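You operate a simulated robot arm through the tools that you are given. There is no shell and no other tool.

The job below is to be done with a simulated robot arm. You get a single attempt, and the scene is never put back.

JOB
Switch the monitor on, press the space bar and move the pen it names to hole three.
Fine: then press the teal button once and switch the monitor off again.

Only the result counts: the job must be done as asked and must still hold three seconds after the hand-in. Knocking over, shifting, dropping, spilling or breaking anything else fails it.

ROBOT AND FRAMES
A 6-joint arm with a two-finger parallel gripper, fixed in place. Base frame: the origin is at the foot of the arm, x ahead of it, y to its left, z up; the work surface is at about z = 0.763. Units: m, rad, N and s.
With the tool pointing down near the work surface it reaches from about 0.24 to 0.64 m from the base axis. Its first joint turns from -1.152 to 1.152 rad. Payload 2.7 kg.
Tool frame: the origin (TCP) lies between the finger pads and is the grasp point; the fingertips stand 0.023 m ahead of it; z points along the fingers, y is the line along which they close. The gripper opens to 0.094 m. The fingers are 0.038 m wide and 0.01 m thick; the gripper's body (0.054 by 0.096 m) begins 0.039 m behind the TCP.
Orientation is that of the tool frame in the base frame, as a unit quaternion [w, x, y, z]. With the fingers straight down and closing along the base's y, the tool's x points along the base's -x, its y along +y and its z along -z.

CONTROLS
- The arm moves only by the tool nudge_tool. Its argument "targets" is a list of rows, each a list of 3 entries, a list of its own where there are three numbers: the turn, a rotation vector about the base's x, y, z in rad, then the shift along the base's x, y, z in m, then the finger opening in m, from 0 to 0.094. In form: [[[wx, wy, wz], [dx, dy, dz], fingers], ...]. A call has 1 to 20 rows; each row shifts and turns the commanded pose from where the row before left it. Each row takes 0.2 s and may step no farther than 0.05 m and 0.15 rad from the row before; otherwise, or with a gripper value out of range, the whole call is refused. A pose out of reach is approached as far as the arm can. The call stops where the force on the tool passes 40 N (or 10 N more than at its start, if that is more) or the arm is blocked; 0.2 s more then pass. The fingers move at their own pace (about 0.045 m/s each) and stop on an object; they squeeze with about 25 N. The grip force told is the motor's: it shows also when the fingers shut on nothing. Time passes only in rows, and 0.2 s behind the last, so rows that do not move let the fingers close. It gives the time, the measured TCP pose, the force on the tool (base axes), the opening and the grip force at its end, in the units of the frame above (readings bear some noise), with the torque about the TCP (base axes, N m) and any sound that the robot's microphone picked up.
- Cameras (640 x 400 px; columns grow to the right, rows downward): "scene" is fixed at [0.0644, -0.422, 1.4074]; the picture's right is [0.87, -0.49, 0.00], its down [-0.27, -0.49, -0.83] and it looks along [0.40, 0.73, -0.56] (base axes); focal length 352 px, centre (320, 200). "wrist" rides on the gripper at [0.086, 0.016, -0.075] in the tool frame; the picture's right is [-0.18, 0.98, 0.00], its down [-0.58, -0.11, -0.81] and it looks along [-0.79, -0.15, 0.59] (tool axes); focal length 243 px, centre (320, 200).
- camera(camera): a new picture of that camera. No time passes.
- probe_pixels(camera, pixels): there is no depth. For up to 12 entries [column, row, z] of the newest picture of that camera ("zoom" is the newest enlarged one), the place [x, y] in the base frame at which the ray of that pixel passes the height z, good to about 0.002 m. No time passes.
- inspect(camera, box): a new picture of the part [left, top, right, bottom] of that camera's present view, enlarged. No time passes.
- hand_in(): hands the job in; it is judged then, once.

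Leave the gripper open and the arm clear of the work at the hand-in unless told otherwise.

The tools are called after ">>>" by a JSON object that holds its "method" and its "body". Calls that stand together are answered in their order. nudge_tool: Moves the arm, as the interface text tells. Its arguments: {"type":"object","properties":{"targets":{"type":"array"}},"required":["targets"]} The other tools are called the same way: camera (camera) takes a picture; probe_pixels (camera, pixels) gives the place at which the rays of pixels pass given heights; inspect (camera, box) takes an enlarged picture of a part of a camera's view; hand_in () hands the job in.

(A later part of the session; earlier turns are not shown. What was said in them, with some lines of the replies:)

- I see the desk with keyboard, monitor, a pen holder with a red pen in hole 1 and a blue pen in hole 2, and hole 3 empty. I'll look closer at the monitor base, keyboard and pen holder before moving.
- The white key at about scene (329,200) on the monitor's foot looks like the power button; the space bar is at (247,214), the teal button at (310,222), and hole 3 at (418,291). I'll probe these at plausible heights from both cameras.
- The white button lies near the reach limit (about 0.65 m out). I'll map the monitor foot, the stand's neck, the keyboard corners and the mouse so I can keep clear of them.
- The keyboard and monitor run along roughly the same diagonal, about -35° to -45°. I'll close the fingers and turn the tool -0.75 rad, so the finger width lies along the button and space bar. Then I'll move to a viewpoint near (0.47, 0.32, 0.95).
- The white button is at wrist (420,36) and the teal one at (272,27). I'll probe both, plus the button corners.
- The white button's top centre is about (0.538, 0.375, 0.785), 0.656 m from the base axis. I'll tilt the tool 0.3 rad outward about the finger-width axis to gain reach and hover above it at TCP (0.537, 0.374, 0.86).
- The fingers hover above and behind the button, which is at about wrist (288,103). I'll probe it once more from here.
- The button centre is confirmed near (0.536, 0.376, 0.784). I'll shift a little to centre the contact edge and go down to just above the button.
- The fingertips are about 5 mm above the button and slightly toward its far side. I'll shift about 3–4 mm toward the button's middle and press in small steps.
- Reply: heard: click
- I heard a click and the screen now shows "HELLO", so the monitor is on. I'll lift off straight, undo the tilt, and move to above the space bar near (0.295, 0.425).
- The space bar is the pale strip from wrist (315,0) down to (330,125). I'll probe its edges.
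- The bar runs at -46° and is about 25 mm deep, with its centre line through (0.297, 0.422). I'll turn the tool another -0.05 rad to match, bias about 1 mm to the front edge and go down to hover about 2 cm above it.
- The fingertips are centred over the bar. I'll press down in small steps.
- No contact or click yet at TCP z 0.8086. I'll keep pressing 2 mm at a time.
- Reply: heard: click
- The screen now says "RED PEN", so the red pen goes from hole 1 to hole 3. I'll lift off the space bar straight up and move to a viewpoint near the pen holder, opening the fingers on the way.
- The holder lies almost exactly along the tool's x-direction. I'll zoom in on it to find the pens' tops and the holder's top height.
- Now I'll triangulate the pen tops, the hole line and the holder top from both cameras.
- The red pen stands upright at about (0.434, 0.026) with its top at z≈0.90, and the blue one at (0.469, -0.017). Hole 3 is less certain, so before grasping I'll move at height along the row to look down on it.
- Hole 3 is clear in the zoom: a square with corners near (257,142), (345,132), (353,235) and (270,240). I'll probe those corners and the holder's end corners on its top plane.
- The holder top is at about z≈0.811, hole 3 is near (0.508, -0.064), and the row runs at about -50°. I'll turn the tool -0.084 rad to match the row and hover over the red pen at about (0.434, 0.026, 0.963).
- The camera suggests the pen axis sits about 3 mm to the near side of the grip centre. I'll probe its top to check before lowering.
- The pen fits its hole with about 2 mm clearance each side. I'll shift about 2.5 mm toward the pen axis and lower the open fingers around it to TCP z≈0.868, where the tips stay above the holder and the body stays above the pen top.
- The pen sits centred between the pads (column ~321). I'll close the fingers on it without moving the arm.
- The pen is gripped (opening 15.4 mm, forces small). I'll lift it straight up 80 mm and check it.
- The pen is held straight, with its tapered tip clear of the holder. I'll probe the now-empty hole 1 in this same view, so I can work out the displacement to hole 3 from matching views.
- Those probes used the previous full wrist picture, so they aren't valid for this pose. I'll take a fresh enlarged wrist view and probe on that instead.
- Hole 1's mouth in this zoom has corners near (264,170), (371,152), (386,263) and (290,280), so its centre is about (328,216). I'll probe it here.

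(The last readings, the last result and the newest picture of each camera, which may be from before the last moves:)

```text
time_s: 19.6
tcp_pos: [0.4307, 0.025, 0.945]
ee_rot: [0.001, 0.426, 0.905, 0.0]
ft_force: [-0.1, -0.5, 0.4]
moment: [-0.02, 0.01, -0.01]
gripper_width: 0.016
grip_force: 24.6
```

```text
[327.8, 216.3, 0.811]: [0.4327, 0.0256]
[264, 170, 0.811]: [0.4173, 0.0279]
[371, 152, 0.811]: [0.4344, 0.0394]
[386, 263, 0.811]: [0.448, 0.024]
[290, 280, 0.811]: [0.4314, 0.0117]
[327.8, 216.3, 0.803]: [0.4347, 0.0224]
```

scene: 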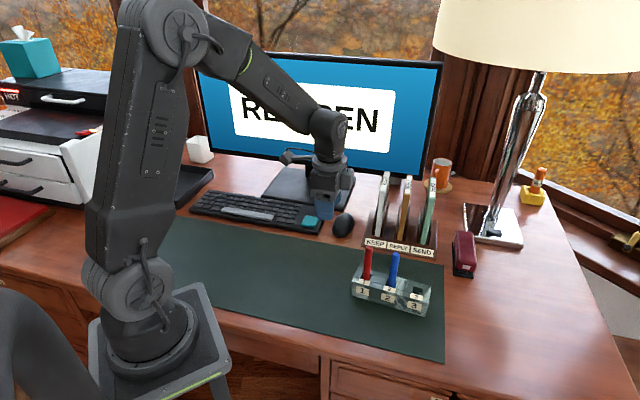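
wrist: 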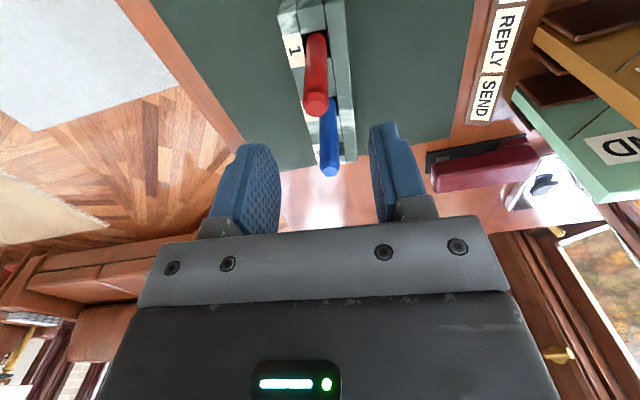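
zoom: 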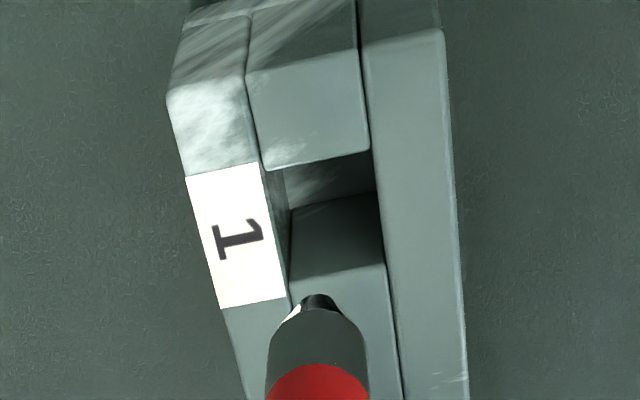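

The pen tip is at z≈0.851 and the blue pen (top 0.90) stands in the straight path. I'll raise 75 mm first, move by (0.0743, -0.0899) to above hole 3, then lower back to the same height to compare views.

>>> {"method": "nudge_tool", "body": {"targets": [[[0, 0, 0], [0, 0, 0.025], 0], [[0, 0, 0], [0, 0, 0.025], 0], [[0, 0, 0], [0, 0, 0.025], 0], [[0, 0, 0], [0.0186, -0.0225, 0], 0], [[0, 0, 0], [0.0186, -0.0225, 0], 0], [[0, 0, 0], [0.0186, -0.0225, 0], 0], [[0, 0, 0], [0.0185, -0.0224, 0], 0], [[0, 0, 0], [0, 0, 0], 0], [[0, 0, 0], [0, 0, -0.025], 0], [[0, 0, 0], [0, 0, -0.025], 0], [[0, 0, 0], [0, 0, -0.025], 0], [[0, 0, 0], [0, 0, 0], 0], [[0, 0, 0], [0, 0, 0], 0]]}}

>>> {"method": "inspect", "body": {"camera": "scene", "box": [330, 180, 470, 320]}}

>>> {"method": "inspect", "body": {"camera": "wrist", "box": [270, 0, 370, 100]}}

```text
time_s: 22.4
tcp_pos: [0.508, -0.0636, 0.9472]
ee_rot: [0.001, 0.427, 0.904, -0.001]
ft_force: [-0.4, 0.2, -0.6]
moment: [0.01, -0.01, -0.02]
gripper_width: 0.0159
grip_force: 25.7
```

```text
2.86 times, centred on (400, 250) of scene
```

zoom: 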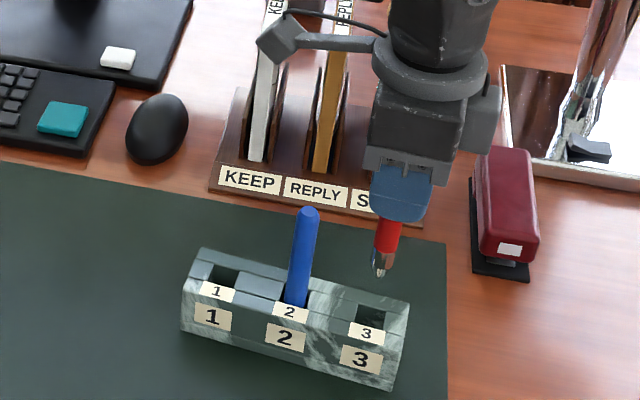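

```text
4.00 times, centred on (320, 50) of wrist
```

zoom: 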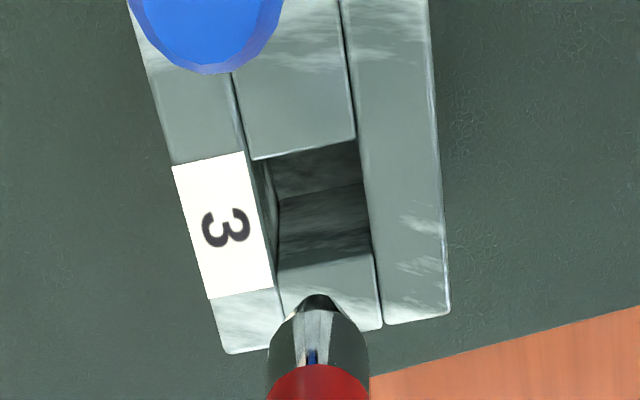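

Comparing both views, hole 3's mouth is centred at zoom (315,205.5) here versus (328,216) for hole 1, and the grip axis falls near (319,203). So the pen is within about 1 mm of the hole 3 axis. I'll verify by probing.

>>> {"method": "probe_pixels", "body": {"camera": "zoom", "pixels": [[315, 205.5, 0.811], [252, 160, 0.811], [357, 140, 0.811], [373, 252, 0.811], [278, 270, 0.811], [317, 297, 0.851]]}}

>>> {"method": "inspect", "body": {"camera": "scene", "box": [380, 240, 440, 310]}}

```text
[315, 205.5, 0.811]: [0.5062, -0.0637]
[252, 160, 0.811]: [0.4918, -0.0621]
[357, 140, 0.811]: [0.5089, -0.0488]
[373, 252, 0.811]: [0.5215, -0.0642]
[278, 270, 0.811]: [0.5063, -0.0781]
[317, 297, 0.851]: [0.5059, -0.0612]
```

```text
5.71 times, centred on (410, 275) of scene
```

zoom: 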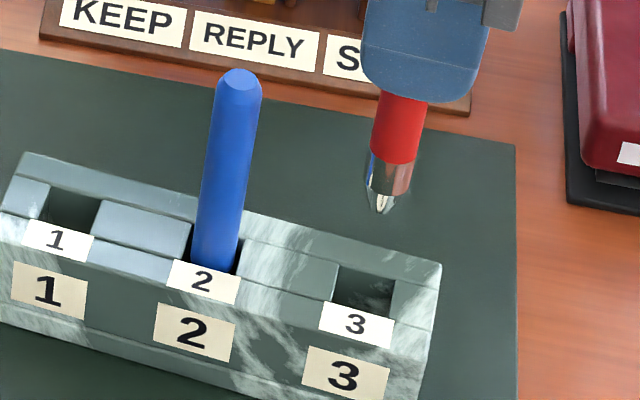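

The pen tip looks about 1.5 mm toward hole 2 and 1 mm off across the row. I'll correct by (0.0002, -0.0018) and lower until the tip is just above the hole mouth, then recheck in both views.

>>> {"method": "nudge_tool", "body": {"targets": [[[0, 0, 0], [0.0002, -0.0018, -0.01], 0], [[0, 0, 0], [0, 0, -0.012], 0], [[0, 0, 0], [0, 0, -0.012], 0], [[0, 0, 0], [0, 0, 0], 0], [[0, 0, 0], [0, 0, 0], 0]]}}

>>> {"method": "inspect", "body": {"camera": "wrist", "box": [270, 0, 370, 100]}}

>>> {"method": "inspect", "body": {"camera": "scene", "box": [380, 250, 440, 310]}}

```text
time_s: 23.6
tcp_pos: [0.5061, -0.0656, 0.913]
ee_rot: [0.0, 0.427, 0.904, -0.001]
ft_force: [0.1, 0.3, 0.1]
moment: [0.01, -0.03, 0.0]
gripper_width: 0.0158
grip_force: 24.6
```

```text
4.00 times, centred on (320, 50) of wrist
```

zoom: 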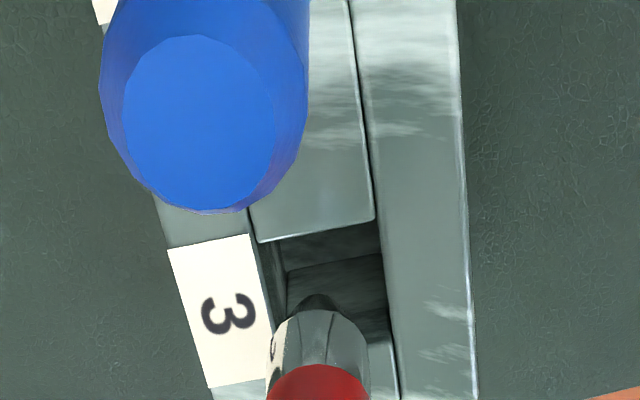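

```text
6.67 times, centred on (410, 280) of scene
```

zoom: 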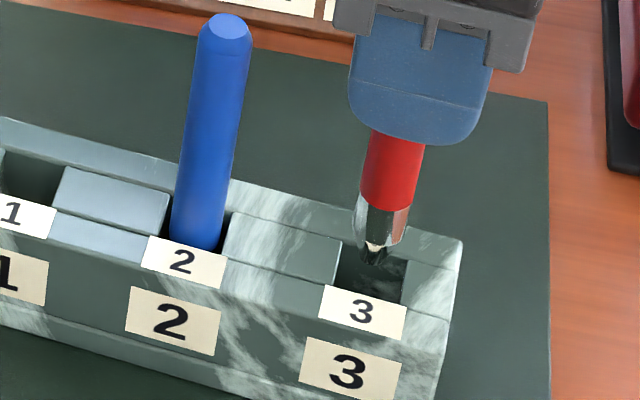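

The tip is just above hole 3. In the wrist zoom the nib is at column 318 and the hole centre at about 326, so I'll move about 1.2 mm across the row toward the rack side and recheck.

>>> {"method": "nudge_tool", "body": {"targets": [[[0, 0, 0], [0.0009, 0.0007, 0], 0], [[0, 0, 0], [0, 0, 0], 0], [[0, 0, 0], [0, 0, 0], 0]]}}

>>> {"method": "inspect", "body": {"camera": "wrist", "box": [290, 35, 350, 105]}}

>>> {"method": "inspect", "body": {"camera": "scene", "box": [395, 260, 435, 300]}}

```text
time_s: 24.4
tcp_pos: [0.5073, -0.0661, 0.9121]
ee_rot: [0.0, 0.427, 0.904, 0.0]
ft_force: [0.6, 0.7, 0.3]
moment: [-0.02, 0.02, -0.03]
gripper_width: 0.0157
grip_force: 24.4
```

```text
5.71 times, centred on (320, 70) of wrist
```

zoom: 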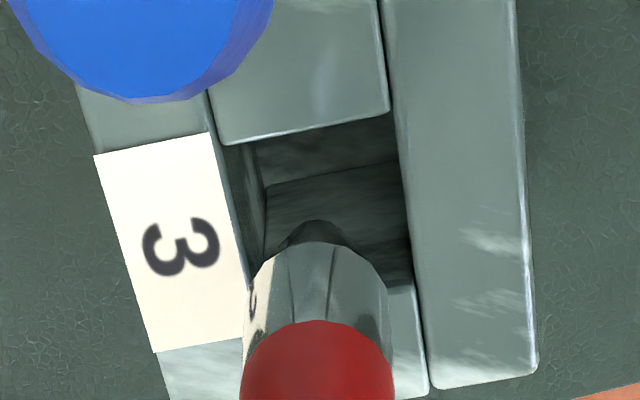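

```text
10.00 times, centred on (415, 280) of scene
```

zoom: 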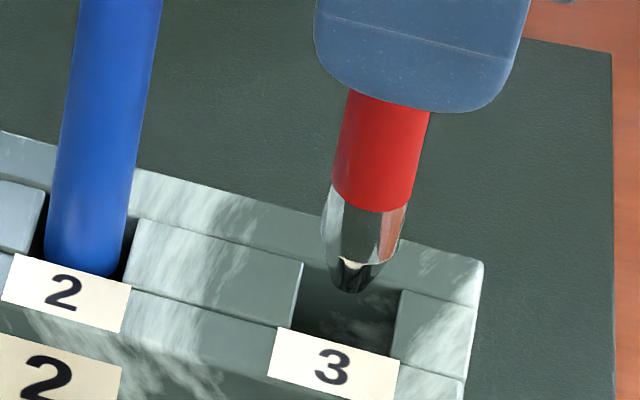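

The nib is now centred in the hole mouth within about 1 mm in both views. I'll lower it in small steps and watch the force.

>>> {"method": "nudge_tool", "body": {"targets": [[[0, 0, 0], [0, 0, -0.004], 0], [[0, 0, 0], [0, 0, -0.004], 0], [[0, 0, 0], [0, 0, -0.004], 0], [[0, 0, 0], [0, 0, -0.004], 0], [[0, 0, 0], [0, 0, 0], 0]]}}

>>> {"method": "inspect", "body": {"camera": "wrist", "box": [280, 50, 360, 130]}}

>>> {"method": "inspect", "body": {"camera": "scene", "box": [395, 260, 435, 300]}}

```text
time_s: 25.6
tcp_pos: [0.5075, -0.0643, 0.8975]
ee_rot: [0.001, 0.427, 0.904, 0.0]
ft_force: [0.4, -0.2, -0.5]
moment: [0.03, 0.0, -0.01]
gripper_width: 0.0158
grip_force: 25.0
```

```text
5.00 times, centred on (320, 90) of wrist
```

zoom: 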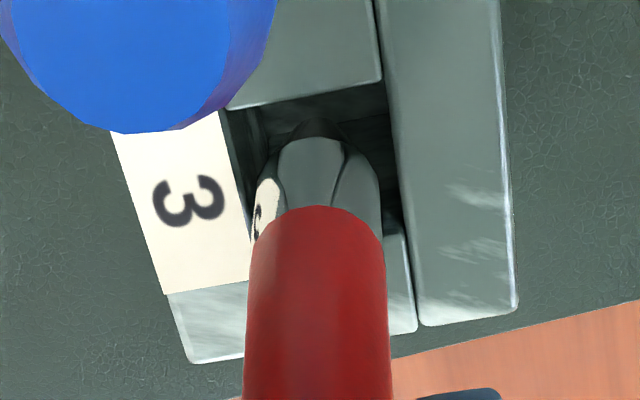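

```text
10.00 times, centred on (415, 280) of scene
```

zoom: 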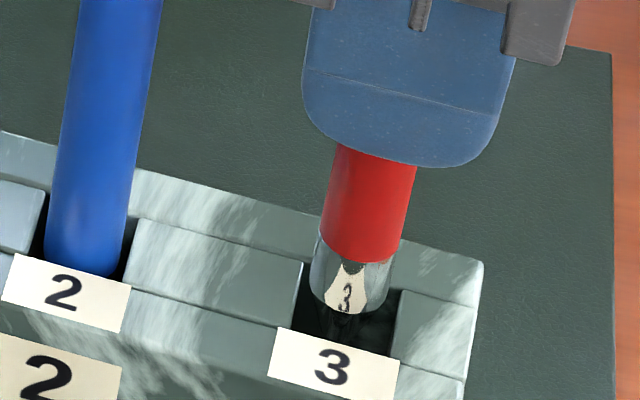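

The tip is inside the hole with no contact force. I'll keep lowering.

>>> {"method": "nudge_tool", "body": {"targets": [[[0, 0, 0], [0, 0, -0.004], 0], [[0, 0, 0], [0, 0, -0.004], 0], [[0, 0, 0], [0, 0, -0.004], 0], [[0, 0, 0], [0, 0, -0.004], 0], [[0, 0, 0], [0, 0, -0.004], 0], [[0, 0, 0], [0, 0, 0], 0]]}}

>>> {"method": "inspect", "body": {"camera": "wrist", "box": [280, 50, 360, 130]}}

>>> {"method": "inspect", "body": {"camera": "scene", "box": [395, 260, 435, 300]}}

```text
time_s: 27.0
tcp_pos: [0.5072, -0.0655, 0.876]
ee_rot: [0.001, 0.426, 0.905, 0.0]
ft_force: [-0.2, 0.0, -0.1]
moment: [0.0, 0.01, 0.01]
gripper_width: 0.0155
grip_force: 25.3
```

```text
5.00 times, centred on (320, 90) of wrist
```

zoom: 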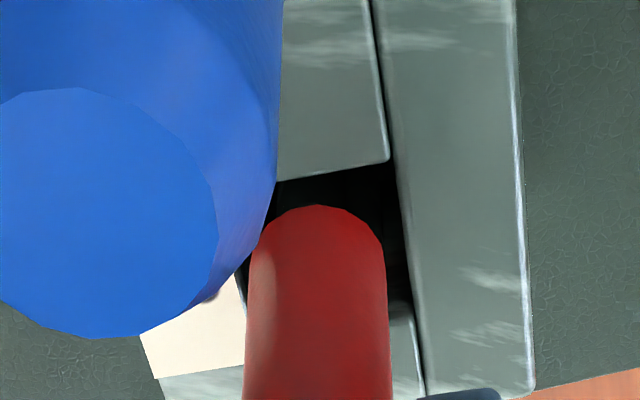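

```text
10.00 times, centred on (415, 280) of scene
```

zoom: 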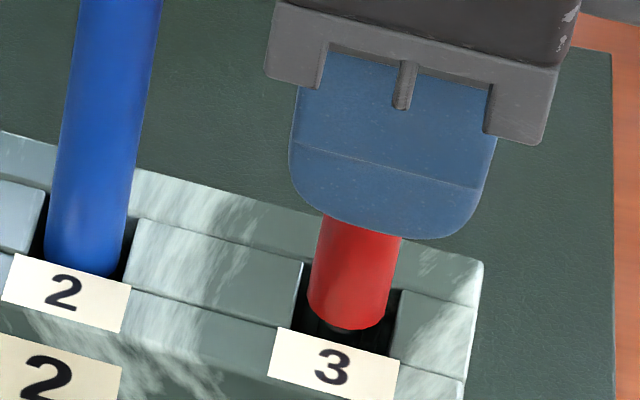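

The pen is well inside with no contact. I'll lower the last 10 mm gently to the seating height.

>>> {"method": "nudge_tool", "body": {"targets": [[[0, 0, 0], [0, 0, -0.004], 0], [[0, 0, 0], [0, 0, -0.003], 0], [[0, 0, 0], [0, 0, -0.002], 0], [[0, 0, 0], [0, 0, 0], 0]]}}

```text
time_s: 28.0
tcp_pos: [0.5068, -0.0652, 0.8687]
ee_rot: [0.0, 0.427, 0.904, 0.0]
ft_force: [-0.1, 0.6, 0.7]
moment: [0.01, 0.01, 0.01]
gripper_width: 0.0156
grip_force: 24.6
```

The force is still near zero at z≈0.869. One or two millimetres more should seat it.

>>> {"method": "nudge_tool", "body": {"targets": [[[0, 0, 0], [0, 0, -0.001], 0], [[0, 0, 0], [0, 0, -0.0005], 0], [[0, 0, 0], [0, 0, 0], 0]]}}

>>> {"method": "inspect", "body": {"camera": "scene", "box": [340, 210, 460, 320]}}

```text
time_s: 28.8
tcp_pos: [0.5066, -0.0641, 0.8676]
ee_rot: [0.002, 0.426, 0.905, 0.0]
ft_force: [-4.0, -0.1, 12.1]
moment: [-0.04, 0.35, -0.02]
gripper_width: 0.0156
grip_force: 24.5
```

```text
3.64 times, centred on (400, 265) of scene
```

zoom: 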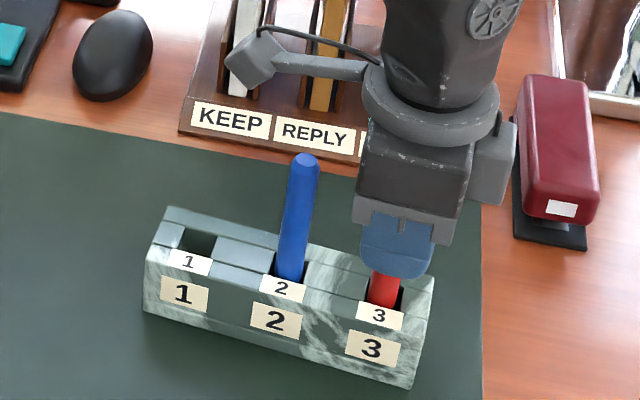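

The pen is on the hole floor (12 N upward). I'll ease off 1 mm and open the fingers slowly to 40 mm.

>>> {"method": "nudge_tool", "body": {"targets": [[[0, 0, 0], [0, 0, 0.001], 0], [[0, 0, 0], [0, 0, 0], 0.018], [[0, 0, 0], [0, 0, 0], 0.025], [[0, 0, 0], [0, 0, 0], 0.04], [[0, 0, 0], [0, 0, 0], 0.05], [[0, 0, 0], [0, 0, 0], 0.05]]}}

>>> {"method": "inspect", "body": {"camera": "wrist", "box": [220, 50, 420, 240]}}

>>> {"method": "inspect", "body": {"camera": "scene", "box": [340, 210, 460, 320]}}

```text
time_s: 30.2
tcp_pos: [0.5078, -0.0645, 0.867]
ee_rot: [0.001, 0.426, 0.905, 0.0]
ft_force: [0.5, -0.1, 0.4]
moment: [0.0, 0.0, 0.02]
gripper_width: 0.0499
grip_force: 0.0
```

```text
2.11 times, centred on (320, 145) of wrist
```

zoom: 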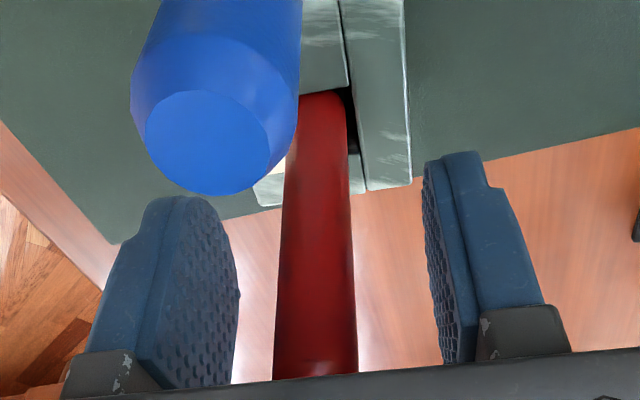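

```text
3.64 times, centred on (400, 265) of scene
```

zoom: 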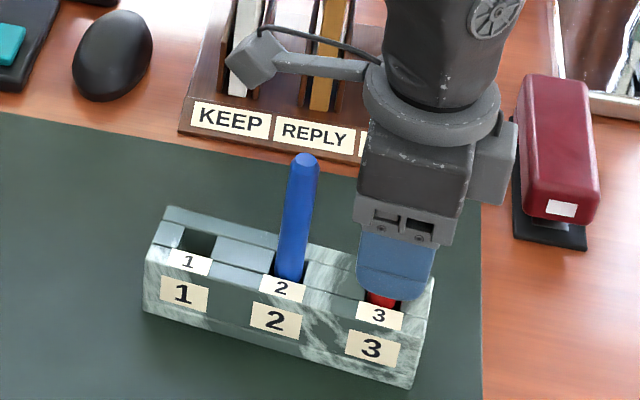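

The red pen stands in hole 3 with the fingers clear on both sides. I'll go straight up.

>>> {"method": "nudge_tool", "body": {"targets": [[[0, 0, 0], [0, 0, 0.015], 0.05], [[0, 0, 0], [0, 0, 0.025], 0.05], [[0, 0, 0], [0, 0, 0.035], 0.05], [[0, 0, 0], [0, 0, 0.04], 0.05], [[0, 0, 0], [0, 0, 0], 0.05]]}}

>>> {"method": "camera", "body": {"camera": "scene"}}

>>> {"method": "inspect", "body": {"camera": "scene", "box": [340, 220, 460, 320]}}

```text
time_s: 31.4
tcp_pos: [0.5084, -0.064, 0.9835]
ee_rot: [0.0, 0.427, 0.904, 0.0]
ft_force: [-0.5, -0.7, 0.3]
moment: [-0.02, 0.03, 0.01]
gripper_width: 0.0498
grip_force: 0.1
```

```text
taken
```

scene: 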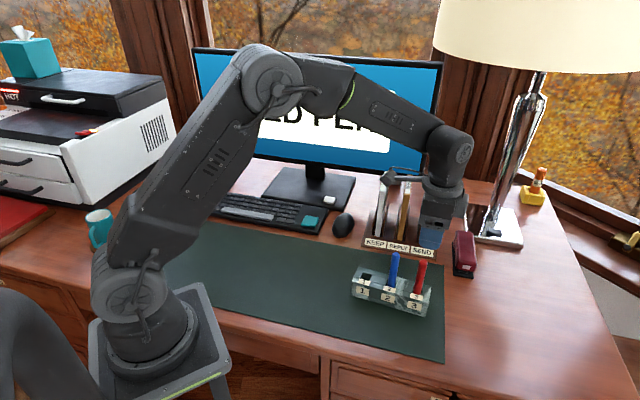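

```text
4.00 times, centred on (400, 270) of scene
```

zoom: 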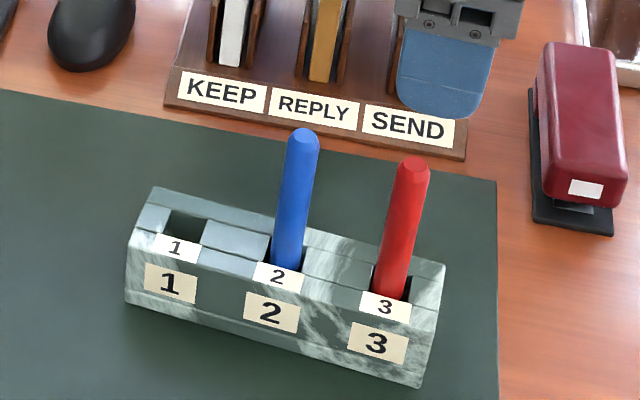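

The red pen stands upright in hole 3 and the blue pen and holder haven't moved. Next is the teal button near (0.434, 0.304). I'll move there in two legs at height, clear of the letter rack, closing the fingers.

>>> {"method": "nudge_tool", "body": {"targets": [[[0, 0, 0], [-0.029, 0.038, 0], 0.05], [[0, 0, 0], [-0.029, 0.038, 0], 0.05], [[0, 0, 0], [-0.029, 0.038, 0], 0.03], [[0, 0, 0], [0.002, 0.042, -0.005], 0.0], [[0, 0, 0], [0.002, 0.042, -0.005], 0.0], [[0, 0, 0.04], [0.002, 0.042, -0.01], 0.0], [[0, 0, 0.04], [0.002, 0.042, -0.01], 0.0], [[0, 0, 0], [0.002, 0.042, -0.015], 0.0], [[0, 0, 0], [0.002, 0.042, -0.015], 0.0], [[0, 0, 0], [0, 0, -0.02], 0.0], [[0, 0, 0], [0, 0, 0], 0.0]]}}

>>> {"method": "inspect", "body": {"camera": "scene", "box": [260, 160, 370, 250]}}

>>> {"method": "inspect", "body": {"camera": "wrist", "box": [220, 0, 420, 160]}}

```text
time_s: 33.8
tcp_pos: [0.4328, 0.2995, 0.9036]
ee_rot: [0.001, 0.39, 0.921, 0.0]
ft_force: [0.1, 0.1, 0.0]
moment: [0.0, -0.01, 0.0]
gripper_width: 0.0
grip_force: 24.8
```

```text
4.44 times, centred on (315, 205) of scene
```

zoom: 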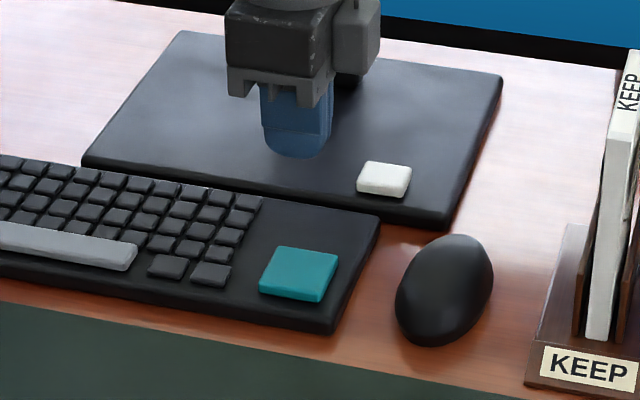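

```text
2.50 times, centred on (320, 80) of wrist
```

zoom: 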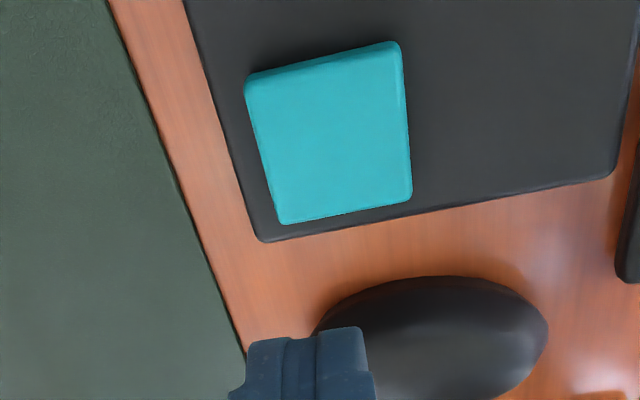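

The teal button's top face is centred at about zoom (330,137). I'll probe it.

>>> {"method": "probe_pixels", "body": {"camera": "zoom", "pixels": [[330, 137, 0.783], [330, 137, 0.787], [247, 85, 0.785], [398, 48, 0.785], [410, 195, 0.785], [283, 220, 0.785]]}}

```text
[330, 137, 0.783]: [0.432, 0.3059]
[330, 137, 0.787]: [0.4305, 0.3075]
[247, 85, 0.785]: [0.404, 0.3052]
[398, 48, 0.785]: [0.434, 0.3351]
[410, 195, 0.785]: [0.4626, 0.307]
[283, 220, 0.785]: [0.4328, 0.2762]
```

The button is about 40 mm square, centred at (0.433, 0.306). I'll shift (0.001, 0.0055) and lower to just above it.

>>> {"method": "nudge_tool", "body": {"targets": [[[0, 0, 0], [0.001, 0.0055, -0.03], 0], [[0, 0, 0], [0, 0, -0.03], 0], [[0, 0, 0], [0, 0, -0.022], 0], [[0, 0, 0], [0, 0, 0], 0]]}}

>>> {"method": "inspect", "body": {"camera": "scene", "box": [270, 170, 350, 240]}}

>>> {"method": "inspect", "body": {"camera": "wrist", "box": [220, 50, 420, 200]}}

```text
time_s: 34.8
tcp_pos: [0.4328, 0.3066, 0.8198]
ee_rot: [0.001, 0.39, 0.921, 0.0]
ft_force: [0.1, -0.2, 0.5]
moment: [0.01, 0.04, 0.0]
gripper_width: 0.0
grip_force: 25.4
```

```text
5.71 times, centred on (310, 205) of scene
```

zoom: 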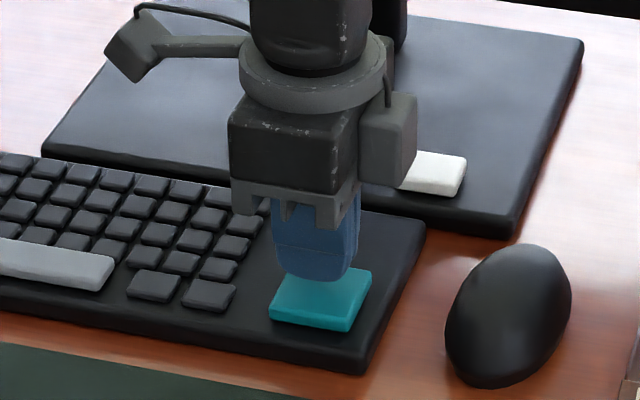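

```text
2.67 times, centred on (320, 125) of wrist
```

zoom: 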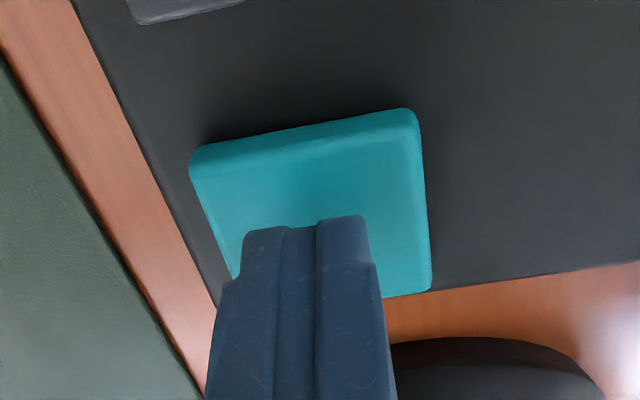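

The fingertips are about 1 cm above the teal button and inside its outline. I'll press in one monotonic move with small steps.

>>> {"method": "nudge_tool", "body": {"targets": [[[0, 0, 0], [0, 0, -0.007], 0], [[0, 0, 0], [0, 0, -0.003], 0], [[0, 0, 0], [0, 0, -0.002], 0]]}}

```text
time_s: 35.6
tcp_pos: [0.4335, 0.3067, 0.8085]
ee_rot: [0.001, 0.39, 0.921, 0.0]
ft_force: [0.2, 0.7, 0.8]
moment: [-0.02, 0.01, -0.01]
gripper_width: 0.0
grip_force: 25.0
```

No click yet at z≈0.809. I'll continue 2 mm at a time.

>>> {"method": "nudge_tool", "body": {"targets": [[[0, 0, 0], [0, 0, -0.002], 0], [[0, 0, 0], [0, 0, -0.0015], 0]]}}

>>> {"method": "camera", "body": {"camera": "scene"}}

```text
time_s: 36.2
tcp_pos: [0.4333, 0.3067, 0.8057]
ee_rot: [0.001, 0.39, 0.921, 0.0]
ft_force: [-0.1, -0.6, 1.6]
moment: [0.01, -0.01, 0.0]
gripper_width: 0.0
grip_force: 25.2
heard: click
```

```text
taken
```

scene: 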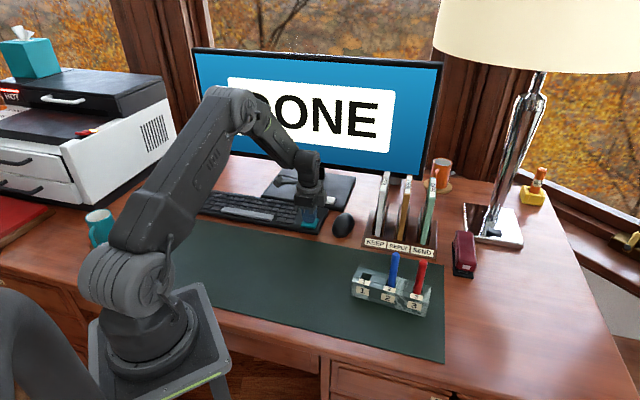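

One click, and the screen shows "DONE". I'll lift straight off, then return to the white power button with the same outward tilt as before, hovering at TCP (0.535, 0.374, 0.86).

>>> {"method": "nudge_tool", "body": {"targets": [[[0, 0, 0], [0, 0, 0.02], 0], [[0, 0, 0.05], [0, 0, 0.045], 0], [[0.055, -0.051, 0], [0.0256, 0.0171, -0.0027], 0], [[0.055, -0.051, 0], [0.0256, 0.0171, -0.0027], 0], [[0.055, -0.051, 0], [0.0256, 0.0171, -0.0028], 0], [[0.055, -0.051, 0], [0.0257, 0.017, -0.0027], 0], [[0, 0, 0], [0, 0, 0], 0], [[0, 0, 0], [0, 0, 0], 0]]}}

>>> {"method": "inspect", "body": {"camera": "wrist", "box": [220, 50, 380, 150]}}

>>> {"method": "camera", "body": {"camera": "scene"}}

```text
time_s: 38.0
tcp_pos: [0.5331, 0.373, 0.8598]
ee_rot: [0.055, 0.363, 0.92, 0.14]
ft_force: [0.9, -0.4, -0.1]
moment: [-0.02, -0.01, -0.01]
gripper_width: 0.0002
grip_force: 24.9
```

```text
4.00 times, centred on (300, 100) of wrist
```

zoom: 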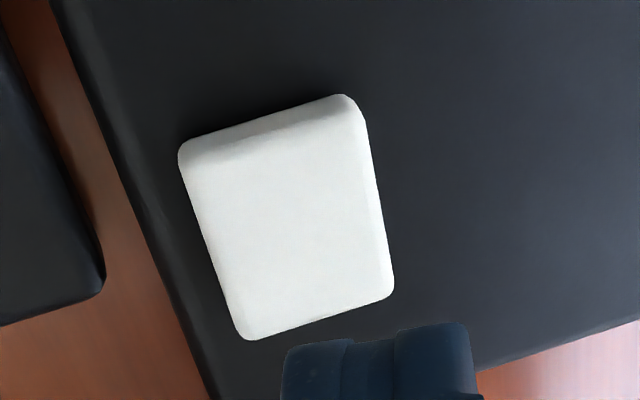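

```text
taken
```

scene: 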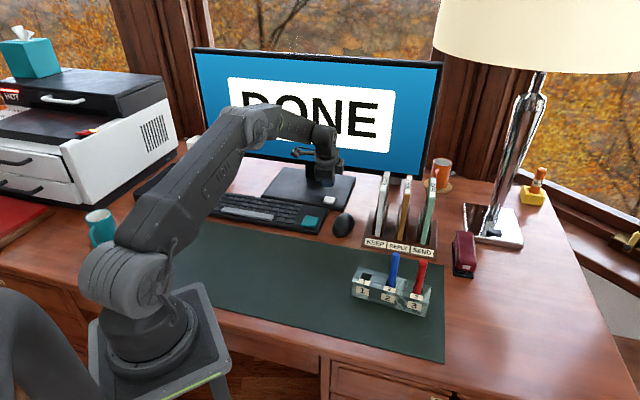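

The view matches the earlier approach and the white button is right below. I'll descend and press once in small steps to the height that clicked before.

>>> {"method": "nudge_tool", "body": {"targets": [[[0, 0, 0], [0, 0, -0.018], 0], [[0, 0, 0], [0, 0, -0.017], 0], [[0, 0, 0], [0, 0, -0.01], 0], [[0, 0, 0], [0, 0, -0.003], 0], [[0, 0, 0], [0, 0, -0.002], 0], [[0, 0, 0], [0, 0, -0.002], 0]]}}

>>> {"method": "camera", "body": {"camera": "scene"}}

```text
time_s: 39.4
tcp_pos: [0.535, 0.3735, 0.809]
ee_rot: [0.056, 0.363, 0.92, 0.139]
ft_force: [1.0, -0.3, 1.8]
moment: [0.01, 0.01, 0.0]
gripper_width: 0.0
grip_force: 24.8
heard: click
```

```text
taken
```

scene: 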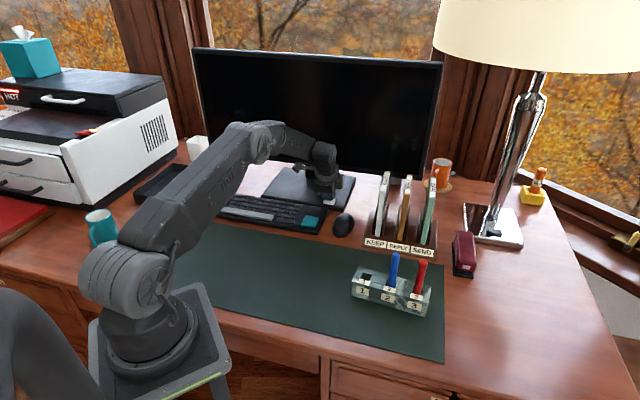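

The button clicked and the screen is dark. I'll lift straight off, undo the tilt, back away to a clear place at height and open the gripper.

>>> {"method": "nudge_tool", "body": {"targets": [[[0, 0, 0], [0, 0, 0.02], 0], [[0, 0, 0], [0, 0, 0.04], 0], [[-0.055, 0.051, 0], [-0.01, -0.01, 0.04], 0], [[-0.055, 0.051, 0], [-0.03, -0.02, 0.02], 0.02], [[-0.055, 0.051, 0], [-0.035, -0.025, 0.02], 0.05], [[-0.055, 0.051, 0], [-0.035, -0.025, 0.02], 0.08], [[0, 0, 0], [-0.025, -0.035, 0.02], 0.09], [[0, 0, 0], [-0.02, -0.04, 0.01], 0.09], [[0, 0, 0], [0, 0, 0], 0.09], [[0, 0, 0], [0, 0, 0], 0.09]]}}

>>> {"method": "camera", "body": {"camera": "scene"}}

>>> {"method": "inspect", "body": {"camera": "scene", "box": [340, 220, 460, 320]}}

>>> {"method": "inspect", "body": {"camera": "scene", "box": [180, 130, 380, 255]}}

```text
time_s: 41.6
tcp_pos: [0.3807, 0.2214, 0.9984]
ee_rot: [0.001, 0.367, 0.93, 0.0]
ft_force: [0.9, 0.2, -0.5]
moment: [0.0, -0.02, -0.01]
gripper_width: 0.0901
grip_force: 0.1
```

```text
taken
```

scene: 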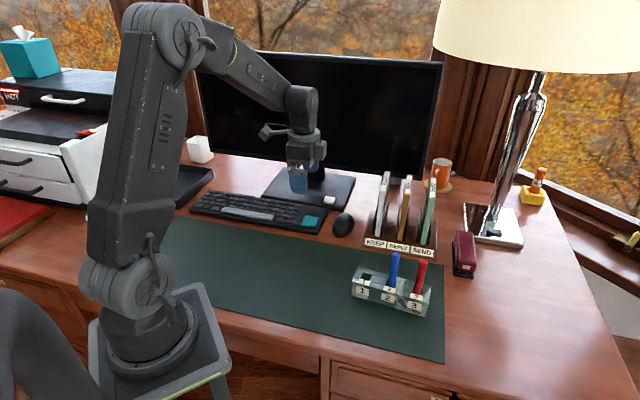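

```text
4.00 times, centred on (400, 270) of scene
```

zoom: 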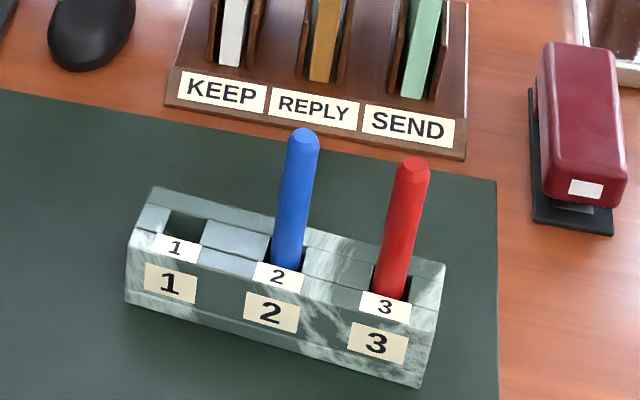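

```text
3.20 times, centred on (280, 192) of scene
```

zoom: 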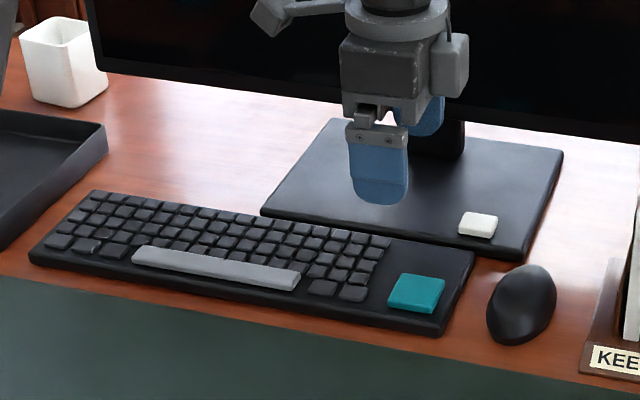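

The monitor is off, the red pen stands in hole 3, and the blue pen, keyboard, mouse and monitor foot are where they started. The gripper is open and clear of the work, so I'm handing in.

>>> {"method": "hand_in", "body": {}}

```text
The job is handed in.
```

The job is done and handed in; the hand-in gave no verdict back, so this rests on what I saw and heard.

- **Monitor on:** I pressed the white button on the monitor's foot. It clicked and the screen showed "HELLO".
- **Space bar:** One press clicked and the screen named "RED PEN".
- **Pen move:** I lifted the red pen out of hole 1 and set it down in hole 3. It stood upright there in the last picture.
- **Teal button:** I pressed it once. It gave one click and the screen showed "DONE".
- **Monitor off:** I pressed the white button again. It clicked and the screen went dark.

In the final pictures the blue pen, pen holder, keyboard, mouse and monitor foot looked unmoved. I left the gripper open and the arm raised clear of the desk.
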